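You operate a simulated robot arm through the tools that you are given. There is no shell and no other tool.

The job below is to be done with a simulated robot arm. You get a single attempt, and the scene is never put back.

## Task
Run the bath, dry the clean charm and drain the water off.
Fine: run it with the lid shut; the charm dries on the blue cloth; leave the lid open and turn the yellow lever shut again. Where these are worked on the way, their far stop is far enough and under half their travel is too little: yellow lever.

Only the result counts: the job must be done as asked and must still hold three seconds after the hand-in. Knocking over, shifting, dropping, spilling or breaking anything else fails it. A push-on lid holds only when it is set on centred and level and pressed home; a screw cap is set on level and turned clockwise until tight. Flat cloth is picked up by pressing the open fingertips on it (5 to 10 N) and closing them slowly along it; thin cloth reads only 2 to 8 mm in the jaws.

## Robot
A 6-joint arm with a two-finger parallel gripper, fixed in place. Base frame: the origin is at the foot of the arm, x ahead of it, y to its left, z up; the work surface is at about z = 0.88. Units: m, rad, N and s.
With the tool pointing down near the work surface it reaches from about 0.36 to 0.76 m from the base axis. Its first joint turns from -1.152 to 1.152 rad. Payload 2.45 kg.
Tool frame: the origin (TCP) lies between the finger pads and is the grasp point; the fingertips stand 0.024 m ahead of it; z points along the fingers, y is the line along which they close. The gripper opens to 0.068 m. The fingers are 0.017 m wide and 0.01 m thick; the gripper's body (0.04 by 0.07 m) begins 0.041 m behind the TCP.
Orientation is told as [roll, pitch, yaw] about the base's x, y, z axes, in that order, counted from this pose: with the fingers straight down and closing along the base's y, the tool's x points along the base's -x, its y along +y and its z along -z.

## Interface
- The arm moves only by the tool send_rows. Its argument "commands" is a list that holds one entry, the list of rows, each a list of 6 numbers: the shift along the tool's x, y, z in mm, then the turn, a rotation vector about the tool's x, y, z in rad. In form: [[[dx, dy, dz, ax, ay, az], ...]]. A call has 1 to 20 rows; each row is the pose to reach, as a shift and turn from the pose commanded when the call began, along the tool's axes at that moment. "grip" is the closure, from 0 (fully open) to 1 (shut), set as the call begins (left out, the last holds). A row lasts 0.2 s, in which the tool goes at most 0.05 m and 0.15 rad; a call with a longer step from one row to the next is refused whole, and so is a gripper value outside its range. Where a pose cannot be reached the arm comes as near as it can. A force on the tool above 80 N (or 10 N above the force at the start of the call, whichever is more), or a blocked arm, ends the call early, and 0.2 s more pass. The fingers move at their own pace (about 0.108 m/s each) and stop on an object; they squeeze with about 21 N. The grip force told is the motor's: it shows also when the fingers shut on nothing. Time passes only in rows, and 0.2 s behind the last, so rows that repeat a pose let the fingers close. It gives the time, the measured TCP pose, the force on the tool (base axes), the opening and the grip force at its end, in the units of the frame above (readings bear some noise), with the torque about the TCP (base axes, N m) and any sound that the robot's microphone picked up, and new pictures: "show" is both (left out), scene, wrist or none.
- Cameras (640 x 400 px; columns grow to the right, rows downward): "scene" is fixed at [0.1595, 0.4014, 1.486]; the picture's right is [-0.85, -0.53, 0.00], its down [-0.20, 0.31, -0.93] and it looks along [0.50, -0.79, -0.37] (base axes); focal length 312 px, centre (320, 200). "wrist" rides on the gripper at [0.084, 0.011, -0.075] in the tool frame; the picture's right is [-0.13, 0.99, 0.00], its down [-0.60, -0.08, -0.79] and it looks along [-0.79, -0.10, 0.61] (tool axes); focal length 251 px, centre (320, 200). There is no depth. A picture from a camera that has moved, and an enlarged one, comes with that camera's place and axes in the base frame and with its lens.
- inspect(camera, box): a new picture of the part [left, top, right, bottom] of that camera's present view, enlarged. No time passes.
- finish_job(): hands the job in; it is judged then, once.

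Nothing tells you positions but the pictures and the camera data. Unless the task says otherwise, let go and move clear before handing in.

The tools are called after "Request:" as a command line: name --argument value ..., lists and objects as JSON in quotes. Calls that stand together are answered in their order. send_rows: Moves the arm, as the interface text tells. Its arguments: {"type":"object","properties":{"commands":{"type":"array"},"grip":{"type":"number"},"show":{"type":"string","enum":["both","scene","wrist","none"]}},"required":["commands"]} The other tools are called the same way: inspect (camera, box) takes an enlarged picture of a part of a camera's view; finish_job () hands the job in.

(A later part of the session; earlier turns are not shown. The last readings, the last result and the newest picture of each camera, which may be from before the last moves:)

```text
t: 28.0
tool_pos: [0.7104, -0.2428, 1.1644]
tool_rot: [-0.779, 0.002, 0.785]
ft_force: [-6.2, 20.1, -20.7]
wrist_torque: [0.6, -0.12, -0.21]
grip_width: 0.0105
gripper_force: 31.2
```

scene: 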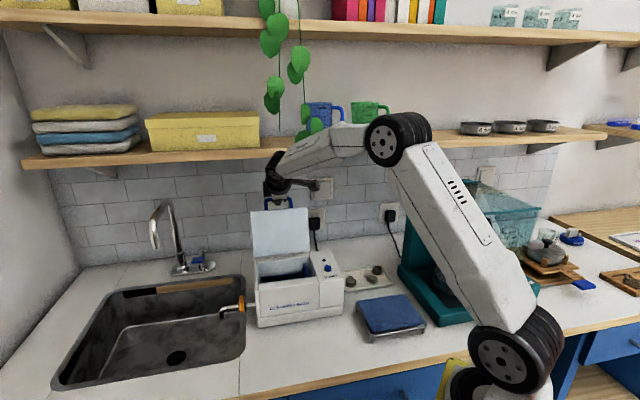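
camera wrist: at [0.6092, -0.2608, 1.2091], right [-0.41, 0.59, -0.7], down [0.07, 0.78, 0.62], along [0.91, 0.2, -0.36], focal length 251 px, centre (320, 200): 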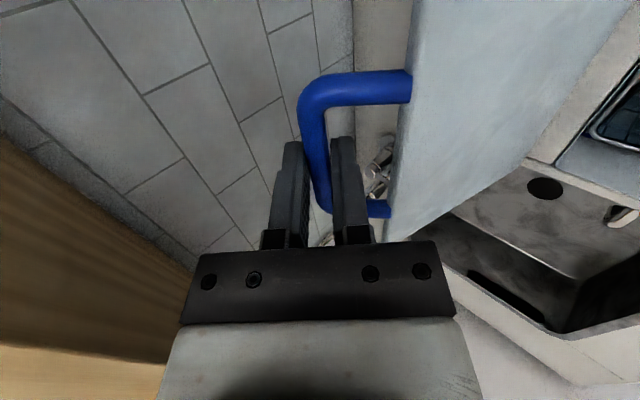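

I'll trim out the remaining force, then open the fingers just enough to clear the bar.

Request:
send_rows --commands '[[[0, 1.0, 0, 0, 0, 0], [0, 1.7, 0, 0, 0, 0], [0, 1.7, 0, 0, 0, 0]]]' --show "none"

Request:
send_rows --commands '[[[0, 0, 0, 0, 0, 0], [0, 0, 0, 0, 0, 0], [0, 0, 0, 0, 0, 0]]]' --grip 0.5

```text
t: 28.8
tool_pos: [0.7098, -0.2429, 1.1639]
tool_rot: [-0.781, 0.002, 0.786]
ft_force: [-4.8, 16.9, -18.6]
wrist_torque: [0.53, -0.13, -0.18]
grip_width: 0.0104
gripper_force: 31.6
```

```text
t: 29.6
tool_pos: [0.7105, -0.2434, 1.1671]
tool_rot: [-0.789, -0.002, 0.786]
ft_force: [-0.5, -1.0, -0.3]
wrist_torque: [0.0, 0.02, 0.02]
grip_width: 0.034
gripper_force: 0.0
camera wrist: at [0.608, -0.2604, 1.212], right [-0.4, 0.59, -0.7], down [0.07, 0.79, 0.62], along [0.91, 0.2, -0.36], focal length 251 px, centre (320, 200)
```

scene: 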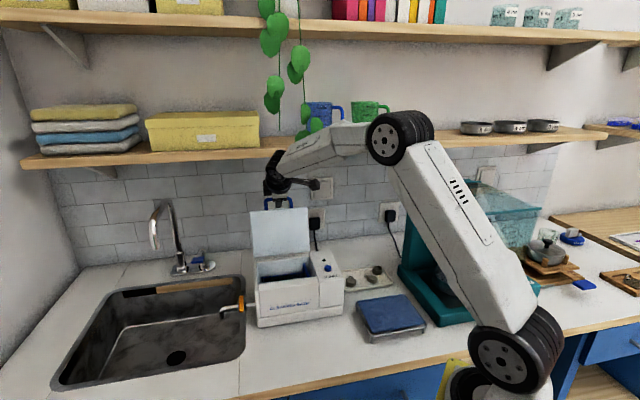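
wrist: 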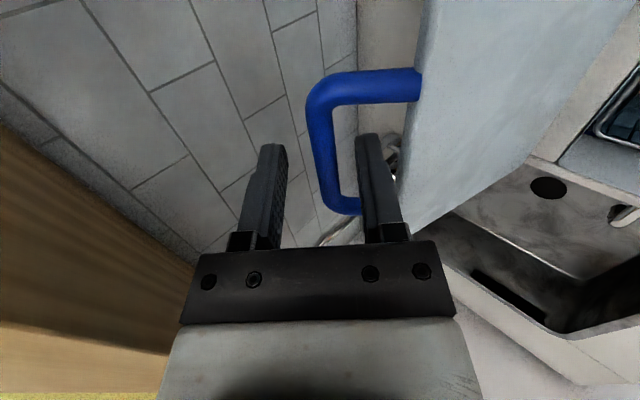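

The lid stays open by itself with the fingers off the bar. I'll retreat straight back along the fingers.

Request:
send_rows --commands '[[[0, 0, -20, 0, 0, 0], [0, 0, -45, 0, 0, 0], [0, 0, -75, 0, 0, 0], [0, 0, -105, 0, 0, 0], [0, 0, -130, 0, 0, 0], [0, 0, -150, 0, 0, 0], [0, 0, -150, 0, 0, 0]]]'

Request:
inspect --camera "scene" --box '[220, 180, 380, 340]'

```text
t: 31.2
tool_pos: [0.6326, -0.1662, 1.2735]
tool_rot: [-0.787, -0.002, 0.786]
ft_force: [-0.2, 0.9, -0.5]
wrist_torque: [0.02, -0.02, 0.02]
grip_width: 0.0338
gripper_force: 0.1
camera wrist: at [0.5305, -0.1829, 1.3188], right [-0.4, 0.59, -0.7], down [0.07, 0.78, 0.62], along [0.91, 0.2, -0.36], focal length 251 px, centre (320, 200)
```

scene: 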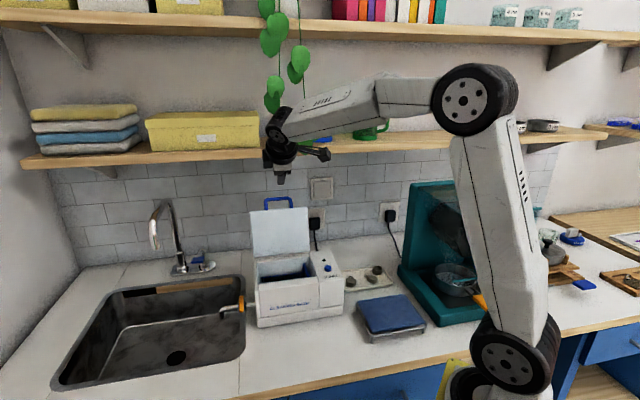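
wrist: 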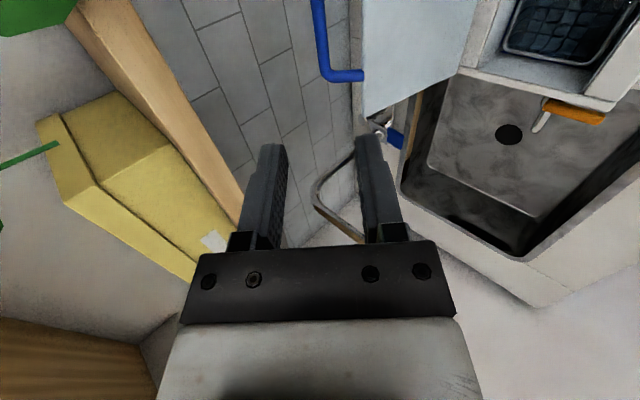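

```text
2.50 times, centred on (300, 260) of scene
camera zoom: at [0.1595, 0.4014, 1.486], right [-0.85, -0.53, 0.0], down [-0.2, 0.31, -0.93], along [0.5, -0.79, -0.37], focal length 780 px, centre (370, 50)
```

zoom: 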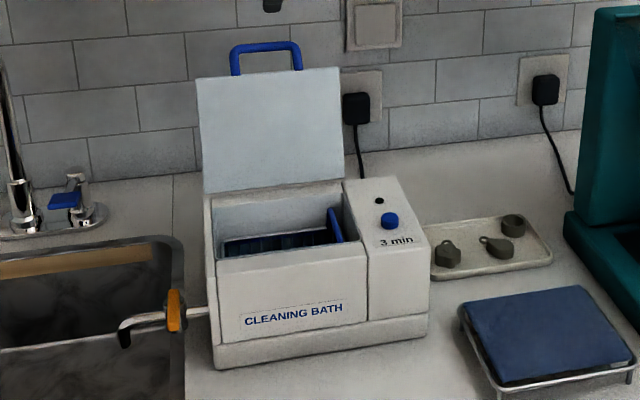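

The lid stands open and the bath interior with a basket is visible. I'll bring the tool back to vertical above the bath to look inside.

Request:
send_rows --commands '[[[8, 18, 11, -0.13, 0, 0], [16, 36, 22, -0.26, 0, 0], [24, 54, 34, -0.39, 0, 0], [32, 72, 45, -0.52, 0, 0], [40, 90, 57, -0.655, 0, 0], [47, 106.7, 67.9, -0.785, 0, 0], [47, 106.7, 67.9, -0.785, 0, 0], [47, 106.7, 67.9, -0.785, 0, 0]]]' --grip 0.5

Request:
inspect --camera "wrist" --box '[200, 0, 440, 150]'

```text
t: 33.0
tool_pos: [0.5794, -0.1814, 1.1491]
tool_rot: [-0.002, -0.002, 0.784]
ft_force: [-0.4, -0.1, 0.9]
wrist_torque: [0.02, -0.02, 0.03]
grip_width: 0.0338
gripper_force: 0.1
camera wrist: at [0.513, -0.2344, 1.2245], right [-0.61, 0.79, 0.0], down [0.48, 0.37, 0.79], along [0.63, 0.48, -0.61], focal length 251 px, centre (320, 200)
```

scene: 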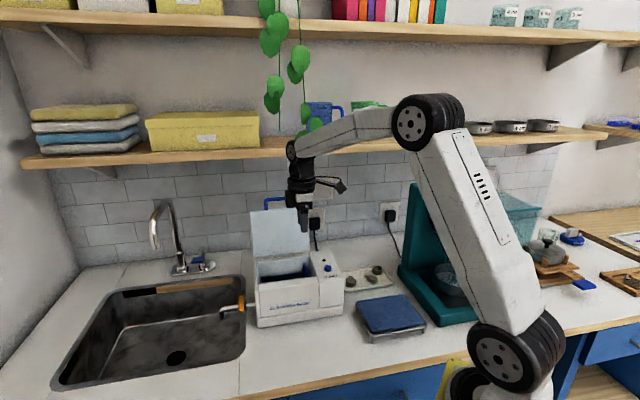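
wrist: 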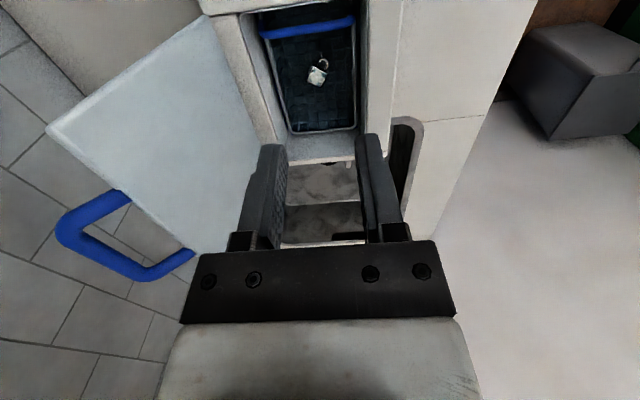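

```text
2.67 times, centred on (320, 75) of wrist
camera zoom: at [0.513, -0.2344, 1.2245], right [-0.61, 0.79, 0.0], down [0.48, 0.37, 0.79], along [0.63, 0.48, -0.61], focal length 670 px, centre (320, 533)
```

zoom: 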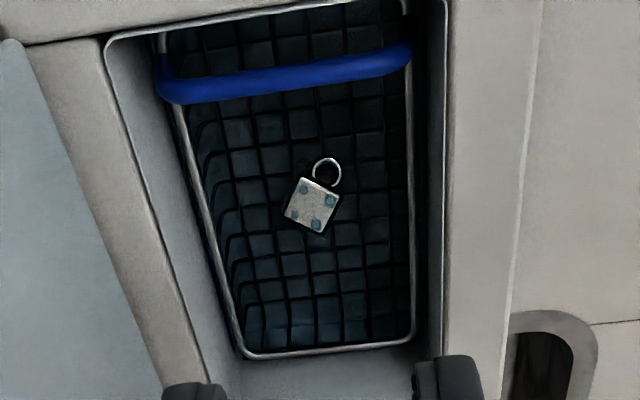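

Inside the basket lies a clean silver square charm with a ring, near (0.63, -0.15). I'll turn the tool to about 12° yaw to match its edges and move above it for a closer look.

Request:
send_rows --commands '[[[-12, -3, 10, 0, 0, 0.12], [-24, -6, 20, 0, 0, 0.24], [-36, -9, 30, 0, 0, 0.36], [-48, -12, 40, 0, 0, 0.48], [-58, -13.6, 49, 0, 0, 0.576], [-58, -13.6, 49, 0, 0, 0.576], [-58, -13.6, 49, 0, 0, 0.576]]]' --grip 0.4

Request:
inspect --camera "wrist" --box '[200, 40, 440, 190]'

Request:
inspect --camera "scene" --box '[220, 180, 380, 340]'

```text
t: 34.6
tool_pos: [0.6321, -0.1497, 1.0995]
tool_rot: [-0.002, -0.001, 0.209]
ft_force: [0.3, -0.5, -0.3]
wrist_torque: [-0.03, -0.01, 0.02]
grip_width: 0.0409
gripper_force: 0.1
camera wrist: at [0.5485, -0.157, 1.1744], right [-0.08, 1.0, 0.0], down [0.61, 0.05, 0.79], along [0.79, 0.06, -0.61], focal length 251 px, centre (320, 200)
```

scene: 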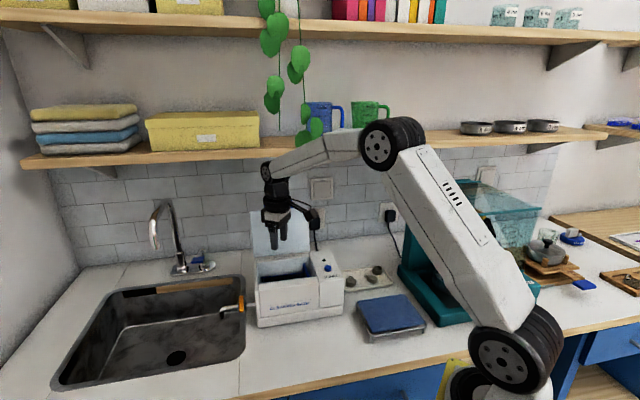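
wrist: 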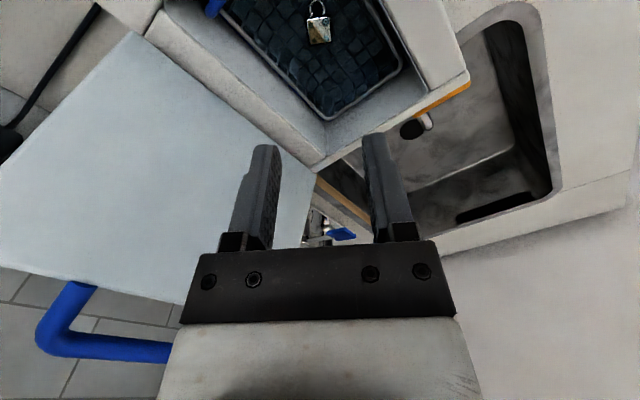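

```text
2.67 times, centred on (320, 115) of wrist
camera zoom: at [0.5485, -0.157, 1.1744], right [-0.08, 1.0, 0.0], down [0.61, 0.05, 0.79], along [0.79, 0.06, -0.61], focal length 670 px, centre (320, 427)
```

zoom: 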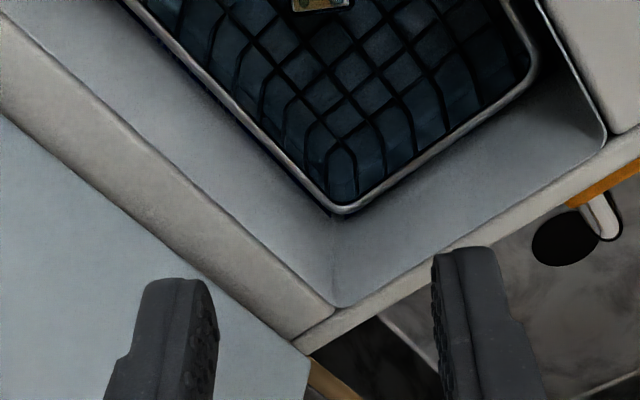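

```text
2.50 times, centred on (300, 260) of scene
camera zoom: at [0.1595, 0.4014, 1.486], right [-0.85, -0.53, 0.0], down [-0.2, 0.31, -0.93], along [0.5, -0.79, -0.37], focal length 780 px, centre (370, 50)
```

zoom: 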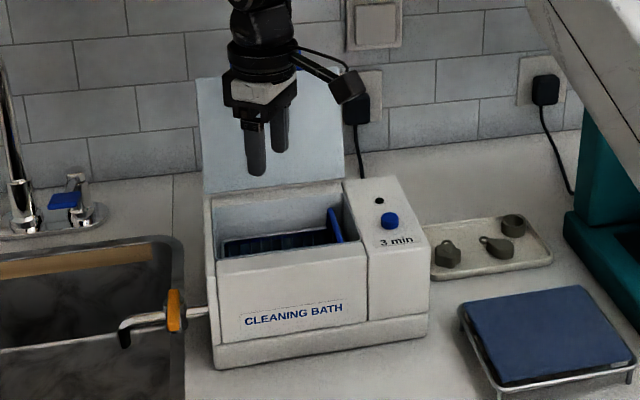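

Triangulation puts the charm at about (0.627, -0.152, 0.94). I'll come down centred over it to just above the rim and look again.

Request:
send_rows --commands '[[[3, -0.5, 30, 0, 0, 0], [5.8, -0.8, 60, 0, 0, 0], [5.8, -0.8, 78, 0, 0, 0], [5.8, -0.8, 78, 0, 0, 0]]]'

Request:
inspect --camera "wrist" --box '[220, 30, 420, 155]'

Request:
inspect --camera "scene" --box '[240, 200, 360, 320]'

```text
t: 35.6
tool_pos: [0.6264, -0.1545, 1.0222]
tool_rot: [-0.003, -0.001, 0.211]
ft_force: [-0.1, -0.2, 0.6]
wrist_torque: [0.0, 0.01, 0.02]
grip_width: 0.0408
gripper_force: 0.1
camera wrist: at [0.5425, -0.1629, 1.0968], right [-0.08, 1.0, 0.0], down [0.61, 0.05, 0.79], along [0.79, 0.06, -0.61], focal length 251 px, centre (320, 200)
```

scene: 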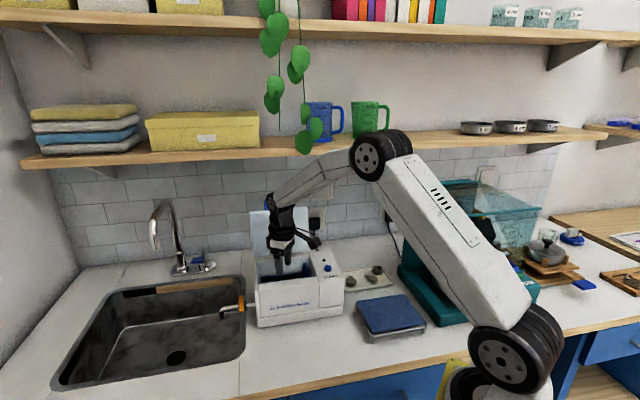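
wrist: 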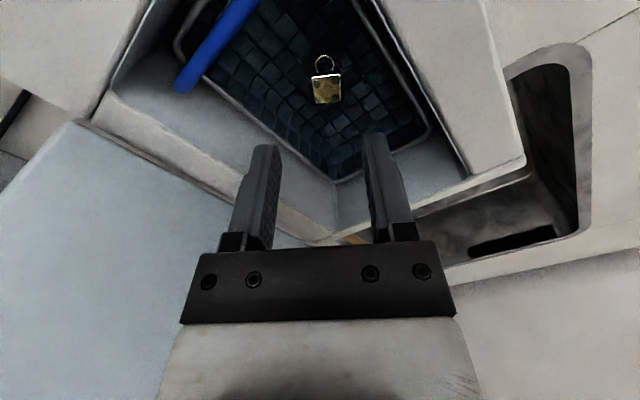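

```text
3.20 times, centred on (320, 92) of wrist
camera zoom: at [0.5425, -0.1629, 1.0968], right [-0.08, 1.0, 0.0], down [0.61, 0.05, 0.79], along [0.79, 0.06, -0.61], focal length 805 px, centre (320, 544)
```

zoom: 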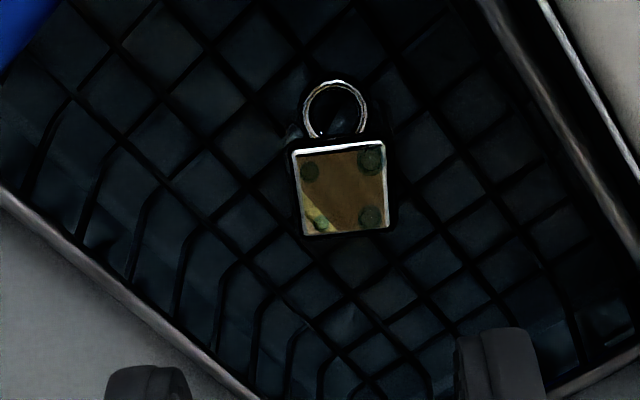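

```text
3.33 times, centred on (300, 260) of scene
camera zoom: at [0.1595, 0.4014, 1.486], right [-0.85, -0.53, 0.0], down [-0.2, 0.31, -0.93], along [0.5, -0.79, -0.37], focal length 1040 px, centre (387, 0)
```

zoom: 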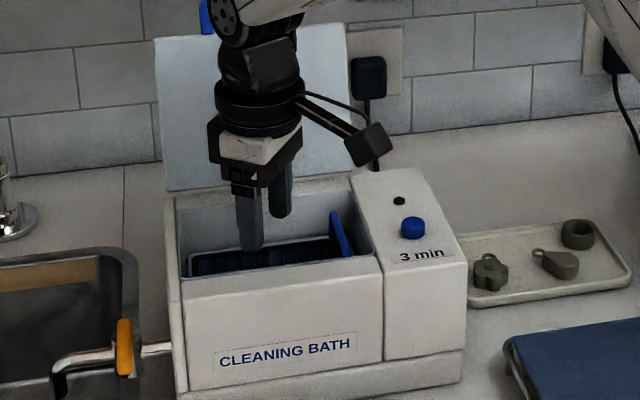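

The charm is about 18 mm square and well aligned with the fingers, offset about 4 mm to the right. I'll shift over and descend until the tips are just above it.

Request:
send_rows --commands '[[[0, 4.3, 10, 0, 0, 0], [0, 4.3, 25, 0, 0, 0], [0, 4.3, 40, 0, 0, 0], [0, 4.3, 42, 0, 0, 0], [0, 4.3, 42, 0, 0, 0]]]'

Request:
inspect --camera "wrist" --box '[220, 60, 420, 185]'

Request:
inspect --camera "scene" --box '[240, 200, 360, 320]'

```text
t: 36.8
tool_pos: [0.6248, -0.1485, 0.9805]
tool_rot: [-0.001, -0.003, 0.21]
ft_force: [-0.5, -0.2, 0.9]
wrist_torque: [0.03, 0.0, 0.01]
grip_width: 0.0407
gripper_force: 0.0
camera wrist: at [0.5411, -0.1549, 1.0548], right [-0.08, 1.0, 0.0], down [0.61, 0.05, 0.79], along [0.79, 0.06, -0.61], focal length 251 px, centre (320, 200)
```

scene: 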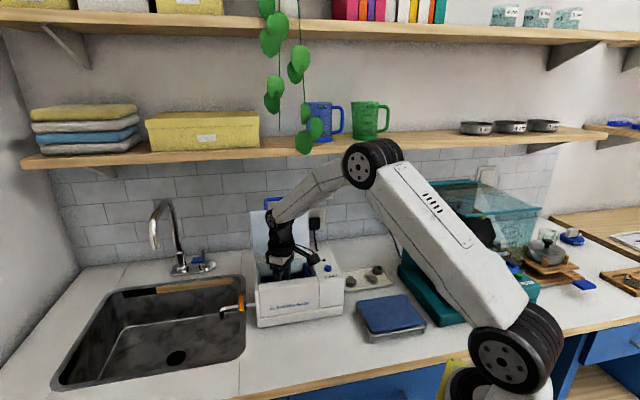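
wrist: 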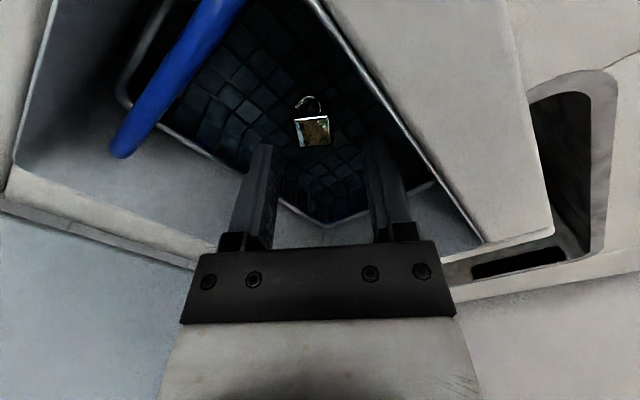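

```text
3.20 times, centred on (320, 122) of wrist
camera zoom: at [0.5411, -0.1549, 1.0548], right [-0.08, 1.0, 0.0], down [0.61, 0.05, 0.79], along [0.79, 0.06, -0.61], focal length 805 px, centre (320, 448)
```

zoom: 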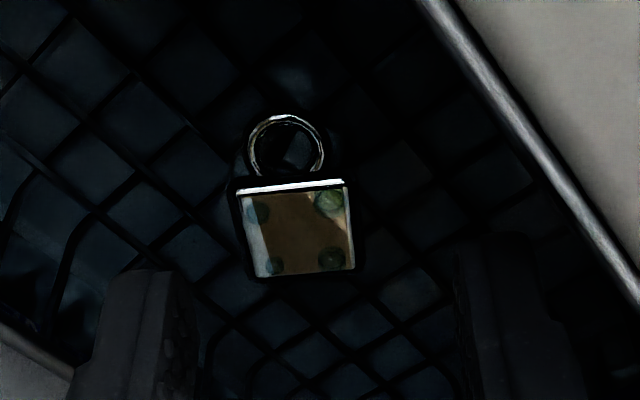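

```text
3.33 times, centred on (300, 260) of scene
camera zoom: at [0.1595, 0.4014, 1.486], right [-0.85, -0.53, 0.0], down [-0.2, 0.31, -0.93], along [0.5, -0.79, -0.37], focal length 1040 px, centre (387, 0)
```

zoom: 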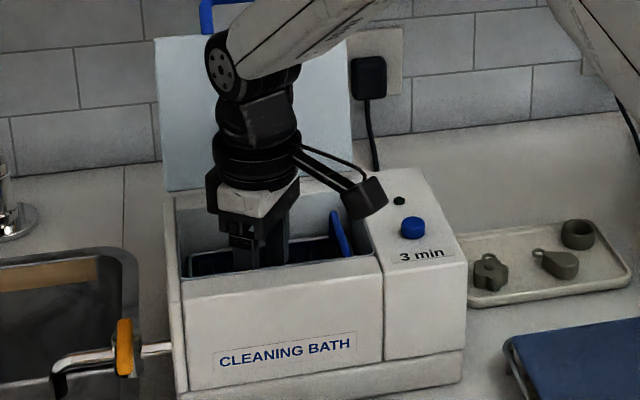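

The charm now shows about 4 mm to the left, so the arm may not have settled before. I'll hold still briefly and look again.

Request:
send_rows --commands '[[[0, 0, 0, 0, 0, 0], [0, 0, 0, 0, 0, 0]]]' --show "none"

Request:
inspect --camera "wrist" --box '[220, 60, 420, 185]'

```text
t: 37.4
tool_pos: [0.626, -0.1476, 0.9805]
tool_rot: [-0.002, -0.001, 0.209]
ft_force: [0.9, 0.1, 0.1]
wrist_torque: [0.02, 0.0, -0.01]
grip_width: 0.0409
gripper_force: 0.0
```

```text
3.20 times, centred on (320, 122) of wrist
camera zoom: at [0.5411, -0.155, 1.055], right [-0.08, 1.0, 0.0], down [0.61, 0.05, 0.79], along [0.79, 0.06, -0.61], focal length 805 px, centre (320, 448)
```

zoom: 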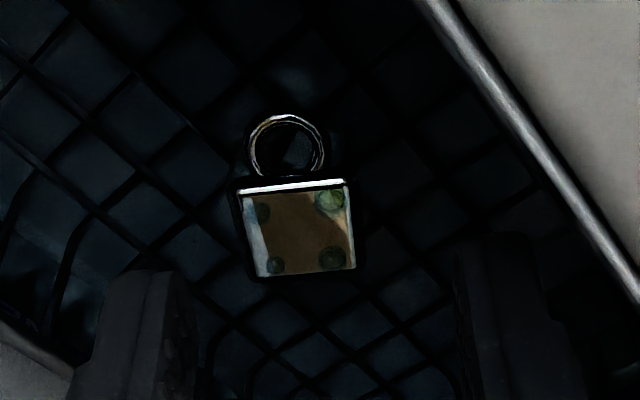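

The picture is steady, so I'll shift 3.8 mm left and lower in small steps while watching the vertical force.

Request:
send_rows --commands '[[[0, -2, 0, 0, 0, 0], [0, -3.8, 2, 0, 0, 0], [0, -3.8, 6, 0, 0, 0], [0, -3.8, 8, 0, 0, 0], [0, -3.8, 8, 0, 0, 0]]]' --show "none"

Request:
inspect --camera "wrist" --box '[220, 60, 420, 185]'

```text
t: 38.6
tool_pos: [0.6271, -0.1515, 0.9705]
tool_rot: [-0.002, 0.0, 0.209]
ft_force: [-0.5, -0.5, -0.6]
wrist_torque: [0.01, -0.02, 0.01]
grip_width: 0.0408
gripper_force: 0.1
```

```text
3.20 times, centred on (320, 122) of wrist
camera zoom: at [0.543, -0.1579, 1.0464], right [-0.08, 1.0, 0.0], down [0.61, 0.05, 0.79], along [0.79, 0.06, -0.61], focal length 805 px, centre (320, 448)
```

zoom: 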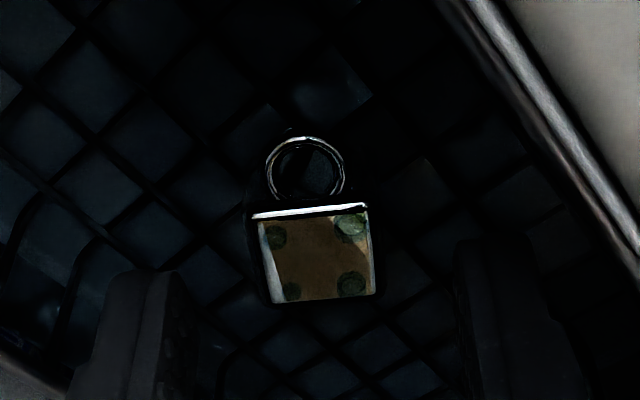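

The charm is centred and just beyond the tips. I'll lower another few millimetres slowly, feeling for the basket floor.

Request:
send_rows --commands '[[[0, 0, 2, 0, 0, 0], [0, 0, 4, 0, 0, 0], [0, 0, 5, 0, 0, 0], [0, 0, 5, 0, 0, 0]]]' --show "none"

Request:
inspect --camera "wrist" --box '[220, 60, 420, 185]'

```text
t: 39.6
tool_pos: [0.6286, -0.1527, 0.965]
tool_rot: [-0.002, -0.002, 0.21]
ft_force: [0.2, -0.1, -0.5]
wrist_torque: [0.01, -0.01, -0.01]
grip_width: 0.0409
gripper_force: 0.1
```

```text
3.20 times, centred on (320, 122) of wrist
camera zoom: at [0.5435, -0.1596, 1.0412], right [-0.08, 1.0, 0.0], down [0.61, 0.05, 0.79], along [0.79, 0.06, -0.61], focal length 805 px, centre (320, 448)
```

zoom: 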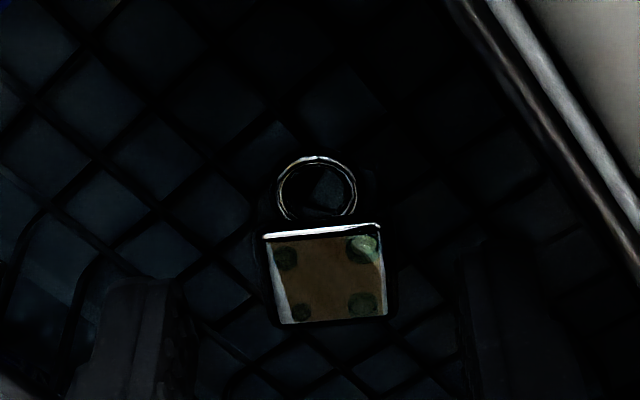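

No floor contact yet, and the tips are about 4 mm below the charm's top. I'll go 2 mm lower, shift 3 mm toward the ring side, then close.

Request:
send_rows --commands '[[[2, 0, 0, 0, 0, 0], [3, 0, 1, 0, 0, 0], [3, 0, 2, 0, 0, 0], [3, 0, 2, 0, 0, 0]]]' --show "none"

Request:
inspect --camera "wrist" --box '[220, 60, 420, 185]'

```text
t: 40.6
tool_pos: [0.6247, -0.153, 0.9649]
tool_rot: [-0.003, -0.002, 0.211]
ft_force: [0.3, -0.8, -1.2]
wrist_torque: [-0.02, -0.01, 0.0]
grip_width: 0.0409
gripper_force: 0.1
```

```text
3.20 times, centred on (320, 122) of wrist
camera zoom: at [0.54, -0.1596, 1.0394], right [-0.08, 1.0, 0.0], down [0.61, 0.05, 0.79], along [0.79, 0.06, -0.61], focal length 805 px, centre (320, 448)
```

zoom: 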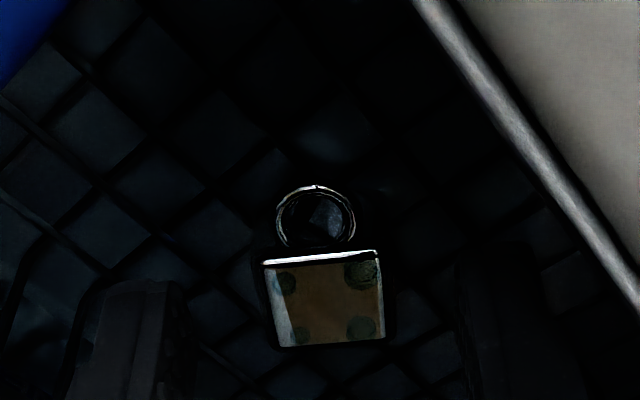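

The charm sits between the fingers with no floor contact. Closing now.

Request:
send_rows --commands '[[[0, 0, 0, 0, 0, 0], [0, 0, 0, 0, 0, 0], [0, 0, 0, 0, 0, 0]]]' --grip 1 --show "none"

Request:
inspect --camera "wrist" --box '[220, 60, 420, 185]'

```text
t: 41.4
tool_pos: [0.6243, -0.1511, 0.9647]
tool_rot: [-0.001, -0.002, 0.209]
ft_force: [-0.2, 0.6, 0.5]
wrist_torque: [0.01, 0.0, 0.0]
grip_width: 0.0208
gripper_force: 21.2
```

```text
3.20 times, centred on (320, 122) of wrist
camera zoom: at [0.5401, -0.1596, 1.0394], right [-0.08, 1.0, 0.0], down [0.61, 0.05, 0.79], along [0.79, 0.06, -0.61], focal length 805 px, centre (320, 448)
```

zoom: 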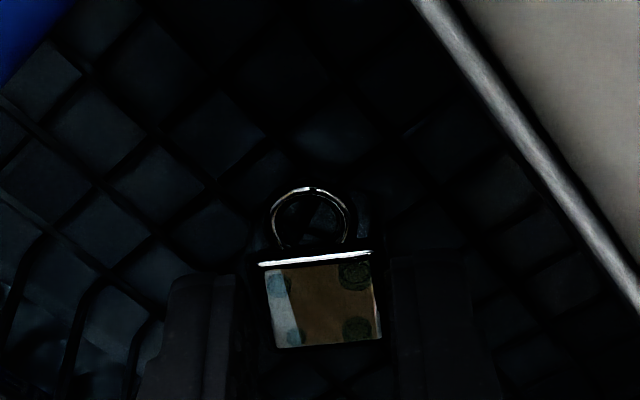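

The fingers stopped at 20.8 mm, holding the charm. I'll lift slowly and check that it comes along and the basket stays.

Request:
send_rows --commands '[[[0, 0, -5, 0, 0, 0], [0, 0, -15, 0, 0, 0], [0, 0, -30, 0, 0, 0], [0, 0, -45, 0, 0, 0], [0, 0, -60, 0, 0, 0], [0, 0, -60, 0, 0, 0]]]'

Request:
inspect --camera "wrist" --box '[220, 60, 420, 185]'

Request:
inspect --camera "scene" --box '[240, 200, 360, 320]'

```text
t: 42.8
tool_pos: [0.6231, -0.1515, 1.024]
tool_rot: [-0.001, -0.004, 0.209]
ft_force: [0.6, -0.8, 0.0]
wrist_torque: [-0.01, 0.02, -0.01]
grip_width: 0.021
gripper_force: 21.2
camera wrist: at [0.5387, -0.1589, 1.0999], right [-0.08, 1.0, 0.0], down [0.61, 0.05, 0.79], along [0.79, 0.06, -0.61], focal length 251 px, centre (320, 200)
```

scene: 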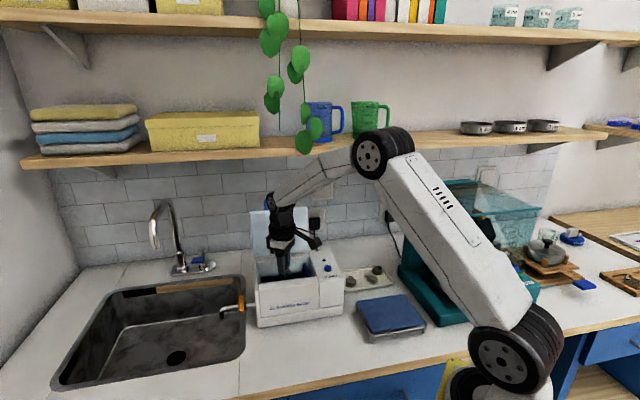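
wrist: 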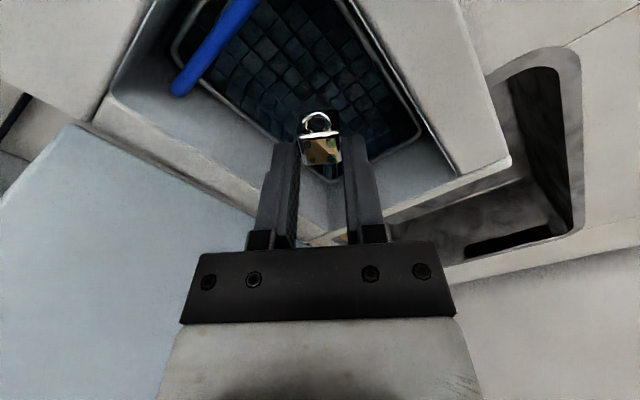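

```text
3.20 times, centred on (320, 122) of wrist
camera zoom: at [0.5387, -0.1589, 1.0999], right [-0.08, 1.0, 0.0], down [0.61, 0.05, 0.79], along [0.79, 0.06, -0.61], focal length 805 px, centre (320, 448)
```

zoom: 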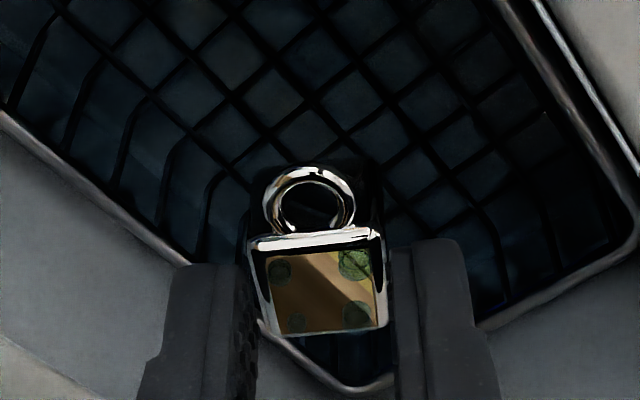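

```text
3.33 times, centred on (300, 260) of scene
camera zoom: at [0.1595, 0.4014, 1.486], right [-0.85, -0.53, 0.0], down [-0.2, 0.31, -0.93], along [0.5, -0.79, -0.37], focal length 1040 px, centre (387, 0)
```

zoom: 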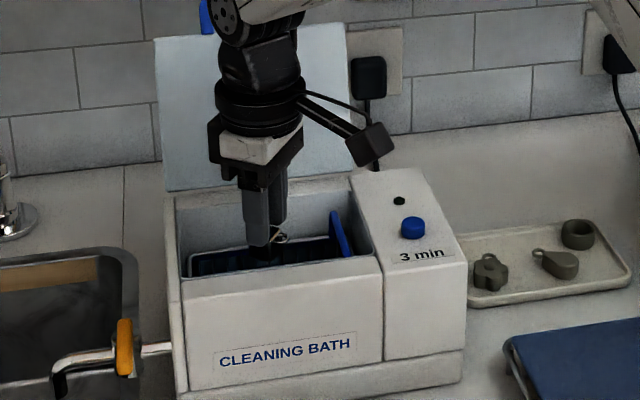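

The charm is held cleanly by its sides with the ring free. I'll raise it clear of the bath and carry it over to above the blue cloth.

Request:
send_rows --commands '[[[0, 0, -30, 0, 0, 0], [0, 0, -60, 0, 0, 0], [0, 0, -90, 0, 0, 0], [30, -2, -100, 0, 0, 0], [65, -4, -100, 0, 0, 0], [100, -6, -100, 0, 0, 0], [135, -8, -100, 0, 0, 0], [170, -10, -100, 0, 0, 0], [205, -12, -100, 0, 0, 0], [240, -14, -100, 0, 0, 0], [270, -16, -100, 0, 0, 0], [280, -16, -100, 0, 0, 0], [280, -16, -100, 0, 0, 0]]]'

Request:
inspect --camera "scene" --box '[320, 200, 480, 360]'

```text
t: 45.6
tool_pos: [0.3534, -0.2255, 1.1235]
tool_rot: [-0.002, -0.002, 0.209]
ft_force: [-0.2, -0.5, -0.6]
wrist_torque: [0.02, 0.03, 0.01]
grip_width: 0.0208
gripper_force: 21.2
camera wrist: at [0.2687, -0.2331, 1.1991], right [-0.08, 1.0, 0.0], down [0.61, 0.05, 0.79], along [0.79, 0.06, -0.61], focal length 251 px, centre (320, 200)
```

scene: 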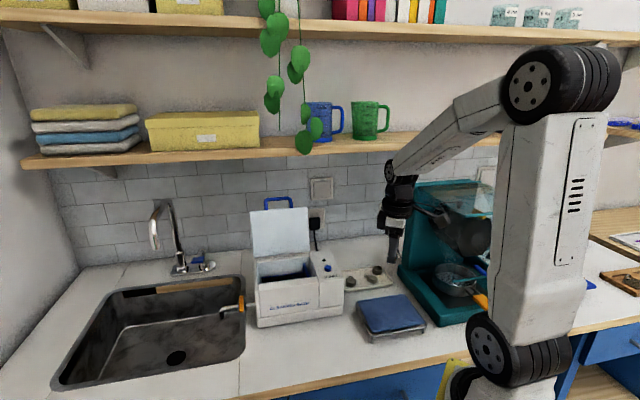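
wrist: 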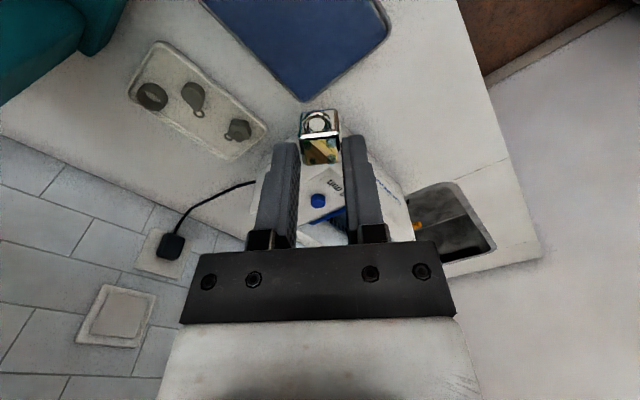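

```text
2.50 times, centred on (400, 280) of scene
camera zoom: at [0.1595, 0.4014, 1.486], right [-0.85, -0.53, 0.0], down [-0.2, 0.31, -0.93], along [0.5, -0.79, -0.37], focal length 780 px, centre (120, 0)
```

zoom: 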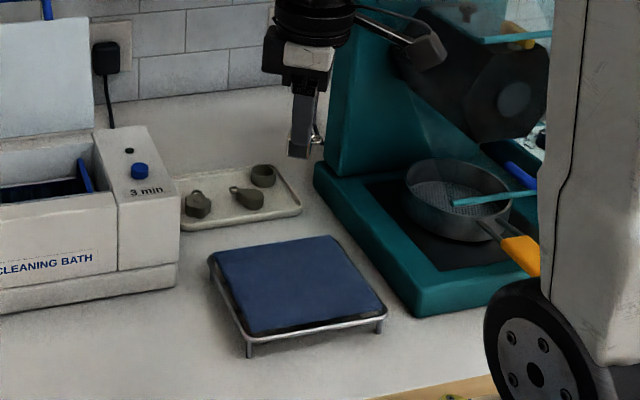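

The charm is above the rack, but its attitude in the grip looks changed; I'll look closer.

Request:
inspect --camera "wrist" --box '[260, 80, 380, 200]'

Request:
inspect --camera "scene" --box '[370, 200, 430, 260]'

```text
3.33 times, centred on (320, 140) of wrist
camera zoom: at [0.2687, -0.2331, 1.1991], right [-0.08, 1.0, 0.0], down [0.61, 0.05, 0.79], along [0.79, 0.06, -0.61], focal length 838 px, centre (320, 400)
```

zoom: 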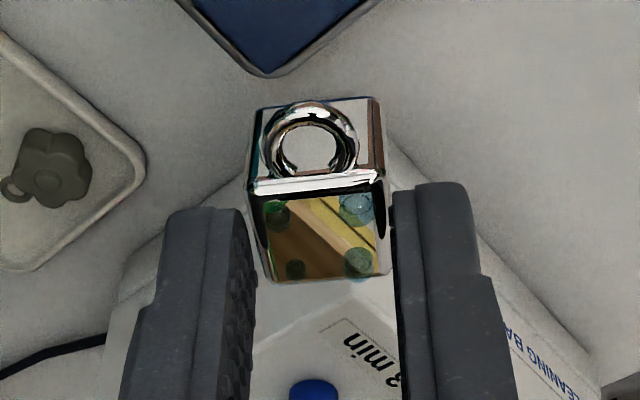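

```text
6.67 times, centred on (400, 230) of scene
camera zoom: at [0.1595, 0.4014, 1.486], right [-0.85, -0.53, 0.0], down [-0.2, 0.31, -0.93], along [0.5, -0.79, -0.37], focal length 2080 px, centre (-213, 0)
```

zoom: 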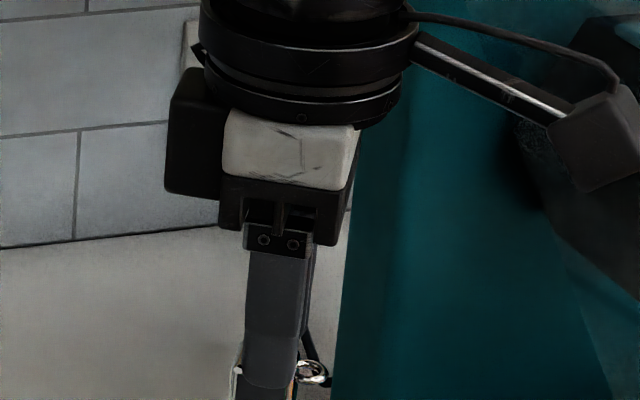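

The charm is a small ~20 mm cube with a ring, gripped by its upper few millimetres, its underside about 42 mm beyond the TCP. It hangs well inside the cloth's outline, so I'll descend straight toward the cloth.

Request:
send_rows --commands '[[[0, 0, 30, 0, 0, 0], [0, 0, 60, 0, 0, 0], [0, 0, 90, 0, 0, 0], [0, 0, 115, 0, 0, 0], [0, 0, 123, 0, 0, 0], [0, 0, 123, 0, 0, 0]]]'

Request:
inspect --camera "scene" --box '[350, 260, 440, 350]'

Request:
inspect --camera "wrist" --box '[220, 60, 420, 185]'

```text
t: 47.0
tool_pos: [0.3544, -0.2249, 1.0018]
tool_rot: [0.0, -0.002, 0.21]
ft_force: [-0.7, 1.2, -0.8]
wrist_torque: [0.0, 0.0, -0.02]
grip_width: 0.021
gripper_force: 20.8
camera wrist: at [0.2707, -0.2332, 1.0767], right [-0.08, 1.0, 0.0], down [0.61, 0.05, 0.79], along [0.79, 0.06, -0.61], focal length 251 px, centre (320, 200)
```

scene: 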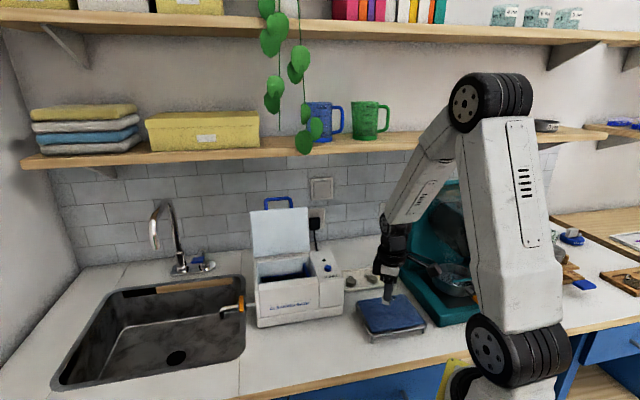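
wrist: 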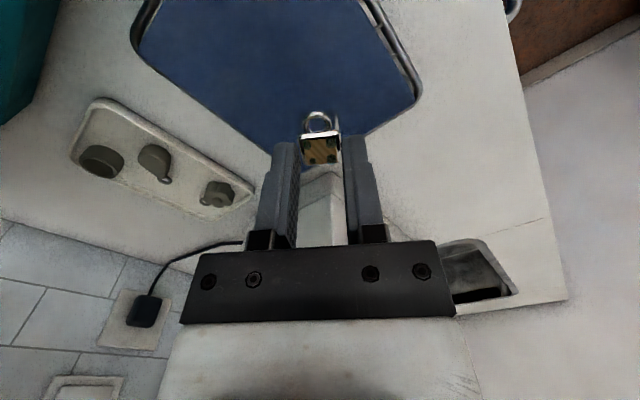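

```text
4.44 times, centred on (395, 305) of scene
camera zoom: at [0.1595, 0.4014, 1.486], right [-0.85, -0.53, 0.0], down [-0.2, 0.31, -0.93], along [0.5, -0.79, -0.37], focal length 1386 px, centre (-13, -267)
```

zoom: 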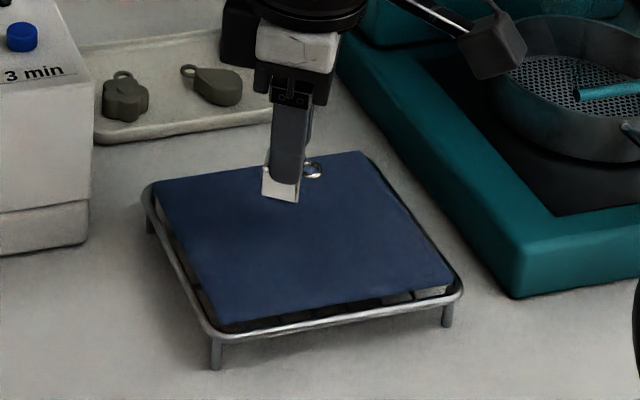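

```text
3.20 times, centred on (320, 122) of wrist
camera zoom: at [0.2707, -0.2332, 1.0767], right [-0.08, 1.0, 0.0], down [0.61, 0.05, 0.79], along [0.79, 0.06, -0.61], focal length 805 px, centre (320, 448)
```

zoom: 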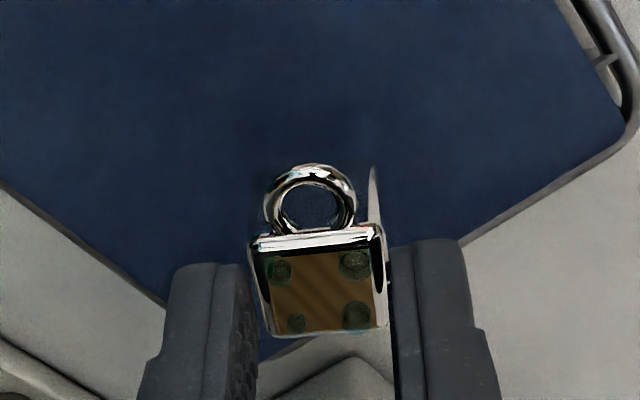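

The charm hangs near the middle of the cloth. I'll lower it carefully, slowing down near contact.

Request:
send_rows --commands '[[[0, 0, 10, 0, 0, 0], [0, 0, 18, 0, 0, 0], [0, 0, 22, 0, 0, 0], [0, 0, 22, 0, 0, 0]]]' --show "none"

Request:
inspect --camera "scene" --box '[365, 270, 425, 330]'

Request:
inspect --camera "wrist" --box '[220, 60, 420, 185]'

```text
t: 48.0
tool_pos: [0.3546, -0.2269, 0.9784]
tool_rot: [-0.002, -0.002, 0.209]
ft_force: [0.1, -0.6, -1.1]
wrist_torque: [-0.02, -0.02, -0.02]
grip_width: 0.0208
gripper_force: 21.2
```

```text
6.67 times, centred on (395, 300) of scene
camera zoom: at [0.1595, 0.4014, 1.486], right [-0.85, -0.53, 0.0], down [-0.2, 0.31, -0.93], along [0.5, -0.79, -0.37], focal length 2080 px, centre (-180, -467)
```

zoom: 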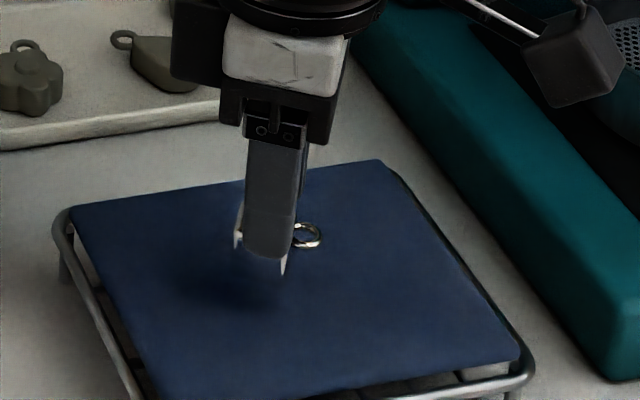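

```text
3.20 times, centred on (320, 122) of wrist
camera zoom: at [0.2698, -0.2342, 1.0544], right [-0.08, 1.0, 0.0], down [0.61, 0.05, 0.79], along [0.79, 0.06, -0.61], focal length 805 px, centre (320, 448)
```

zoom: 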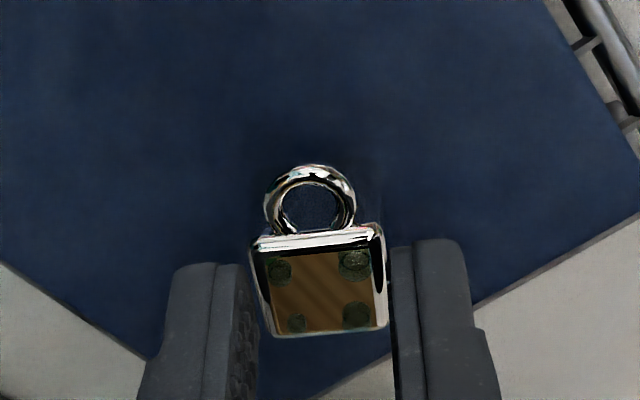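

No contact yet. I'll continue in small steps.

Request:
send_rows --commands '[[[0, 0, 2, 0, 0, 0], [0, 0, 4, 0, 0, 0], [0, 0, 4, 0, 0, 0]]]' --show "none"

Request:
send_rows --commands '[[[0, 0, 2, 0, 0, 0], [0, 0, 3, 0, 0, 0], [0, 0, 3, 0, 0, 0]]]' --show "none"

Request:
inspect --camera "scene" --box '[365, 270, 425, 330]'

```text
t: 48.8
tool_pos: [0.3539, -0.2264, 0.9744]
tool_rot: [-0.001, -0.003, 0.211]
ft_force: [-1.0, -0.4, 0.1]
wrist_torque: [0.0, -0.02, -0.01]
grip_width: 0.0207
gripper_force: 21.1
```

```text
t: 49.6
tool_pos: [0.3546, -0.226, 0.9713]
tool_rot: [0.0, 0.0, 0.211]
ft_force: [-0.4, -1.1, 0.9]
wrist_torque: [0.02, -0.03, 0.0]
grip_width: 0.0206
gripper_force: 20.7
```

```text
6.67 times, centred on (395, 300) of scene
camera zoom: at [0.1595, 0.4014, 1.486], right [-0.85, -0.53, 0.0], down [-0.2, 0.31, -0.93], along [0.5, -0.79, -0.37], focal length 2080 px, centre (-180, -467)
```

zoom: 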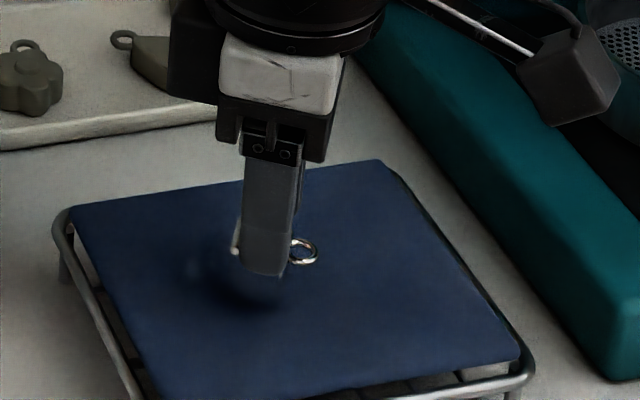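

Still no contact. A few more millimetres, one small step at a time.

Request:
send_rows --commands '[[[0, 0, 1, 0, 0, 0], [0, 0, 2.5, 0, 0, 0], [0, 0, 2.5, 0, 0, 0]]]' --show "none"

Request:
send_rows --commands '[[[0, 0, 1, 0, 0, 0], [0, 0, 2, 0, 0, 0], [0, 0, 2, 0, 0, 0]]]' --show "none"

Request:
inspect --camera "scene" --box '[365, 270, 425, 330]'

Request:
inspect --camera "wrist" --box '[260, 80, 380, 200]'

```text
t: 50.4
tool_pos: [0.3545, -0.226, 0.9698]
tool_rot: [-0.002, -0.002, 0.211]
ft_force: [0.6, 0.2, 0.0]
wrist_torque: [0.03, -0.03, -0.05]
grip_width: 0.0208
gripper_force: 20.5
```

```text
t: 51.2
tool_pos: [0.3529, -0.2274, 0.968]
tool_rot: [-0.001, -0.001, 0.21]
ft_force: [0.3, 0.0, -0.7]
wrist_torque: [0.01, 0.0, -0.03]
grip_width: 0.0207
gripper_force: 21.2
```

```text
6.67 times, centred on (395, 300) of scene
camera zoom: at [0.1595, 0.4014, 1.486], right [-0.85, -0.53, 0.0], down [-0.2, 0.31, -0.93], along [0.5, -0.79, -0.37], focal length 2080 px, centre (-180, -467)
```

zoom: 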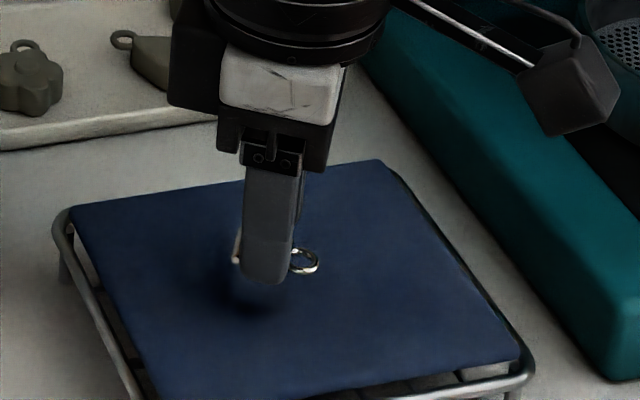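

```text
3.33 times, centred on (320, 140) of wrist
camera zoom: at [0.2696, -0.2333, 1.0432], right [-0.08, 1.0, 0.0], down [0.61, 0.05, 0.79], along [0.79, 0.06, -0.61], focal length 838 px, centre (320, 400)
```

zoom: 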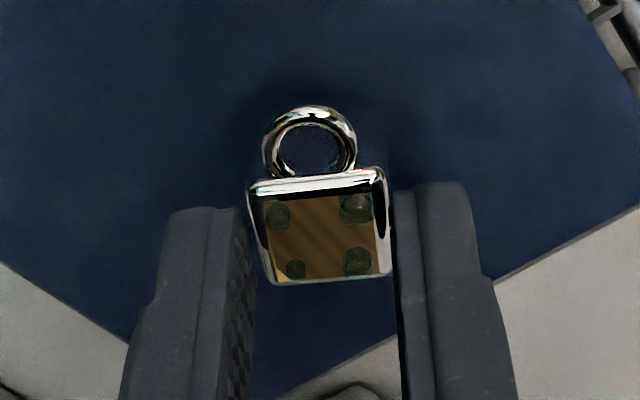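

Contact must be close. I'll keep lowering in 2 mm steps.

Request:
send_rows --commands '[[[0, 0, 1, 0, 0, 0], [0, 0, 2, 0, 0, 0], [0, 0, 2, 0, 0, 0]]]' --show "none"

Request:
send_rows --commands '[[[0, 0, 1, 0, 0, 0], [0, 0, 2, 0, 0, 0], [0, 0, 2, 0, 0, 0]]]' --show "none"

Request:
inspect --camera "scene" --box '[380, 285, 420, 325]'

```text
t: 52.0
tool_pos: [0.3538, -0.2271, 0.967]
tool_rot: [-0.003, 0.0, 0.209]
ft_force: [0.0, 0.2, 0.3]
wrist_torque: [0.01, -0.01, -0.02]
grip_width: 0.0208
gripper_force: 21.2
```

```text
t: 52.8
tool_pos: [0.3538, -0.2269, 0.9644]
tool_rot: [-0.001, -0.002, 0.209]
ft_force: [-0.1, 0.2, -0.4]
wrist_torque: [-0.01, -0.03, -0.02]
grip_width: 0.0208
gripper_force: 21.1
```

```text
10.00 times, centred on (400, 305) of scene
camera zoom: at [0.1595, 0.4014, 1.486], right [-0.85, -0.53, 0.0], down [-0.2, 0.31, -0.93], along [0.5, -0.79, -0.37], focal length 3120 px, centre (-480, -850)
```

zoom: 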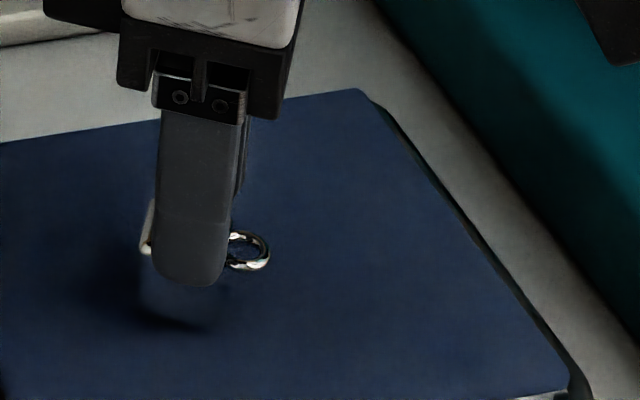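

The mirror-like cube is almost on the cloth now. Two more small steps.

Request:
send_rows --commands '[[[0, 0, 1, 0, 0, 0], [0, 0, 2, 0, 0, 0], [0, 0, 2, 0, 0, 0]]]' --show "none"

Request:
send_rows --commands '[[[0, 0, 1, 0, 0, 0], [0, 0, 2, 0, 0, 0], [0, 0, 2, 0, 0, 0]]]' --show "none"

Request:
inspect --camera "scene" --box '[380, 285, 420, 325]'

```text
t: 53.6
tool_pos: [0.353, -0.225, 0.9625]
tool_rot: [-0.002, -0.003, 0.21]
ft_force: [-0.7, 0.7, -0.3]
wrist_torque: [0.02, 0.01, -0.04]
grip_width: 0.0209
gripper_force: 21.1
```

```text
t: 54.4
tool_pos: [0.3553, -0.227, 0.9617]
tool_rot: [-0.004, -0.004, 0.208]
ft_force: [-3.7, -1.0, 17.5]
wrist_torque: [0.0, 0.13, -0.03]
grip_width: 0.0209
gripper_force: 20.8
```

```text
10.00 times, centred on (400, 305) of scene
camera zoom: at [0.1591, 0.4016, 1.486], right [-0.85, -0.53, 0.0], down [-0.2, 0.31, -0.93], along [0.5, -0.79, -0.37], focal length 3120 px, centre (-480, -850)
```

zoom: 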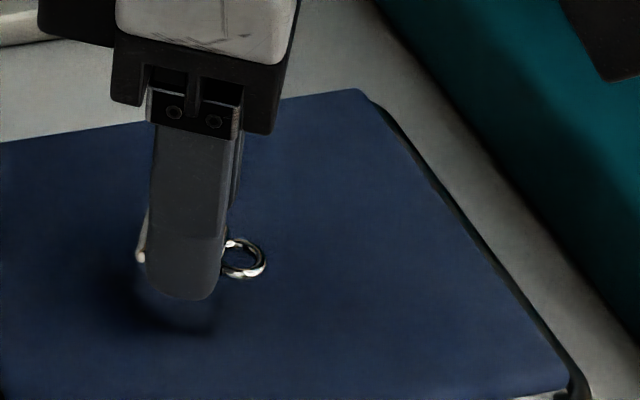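

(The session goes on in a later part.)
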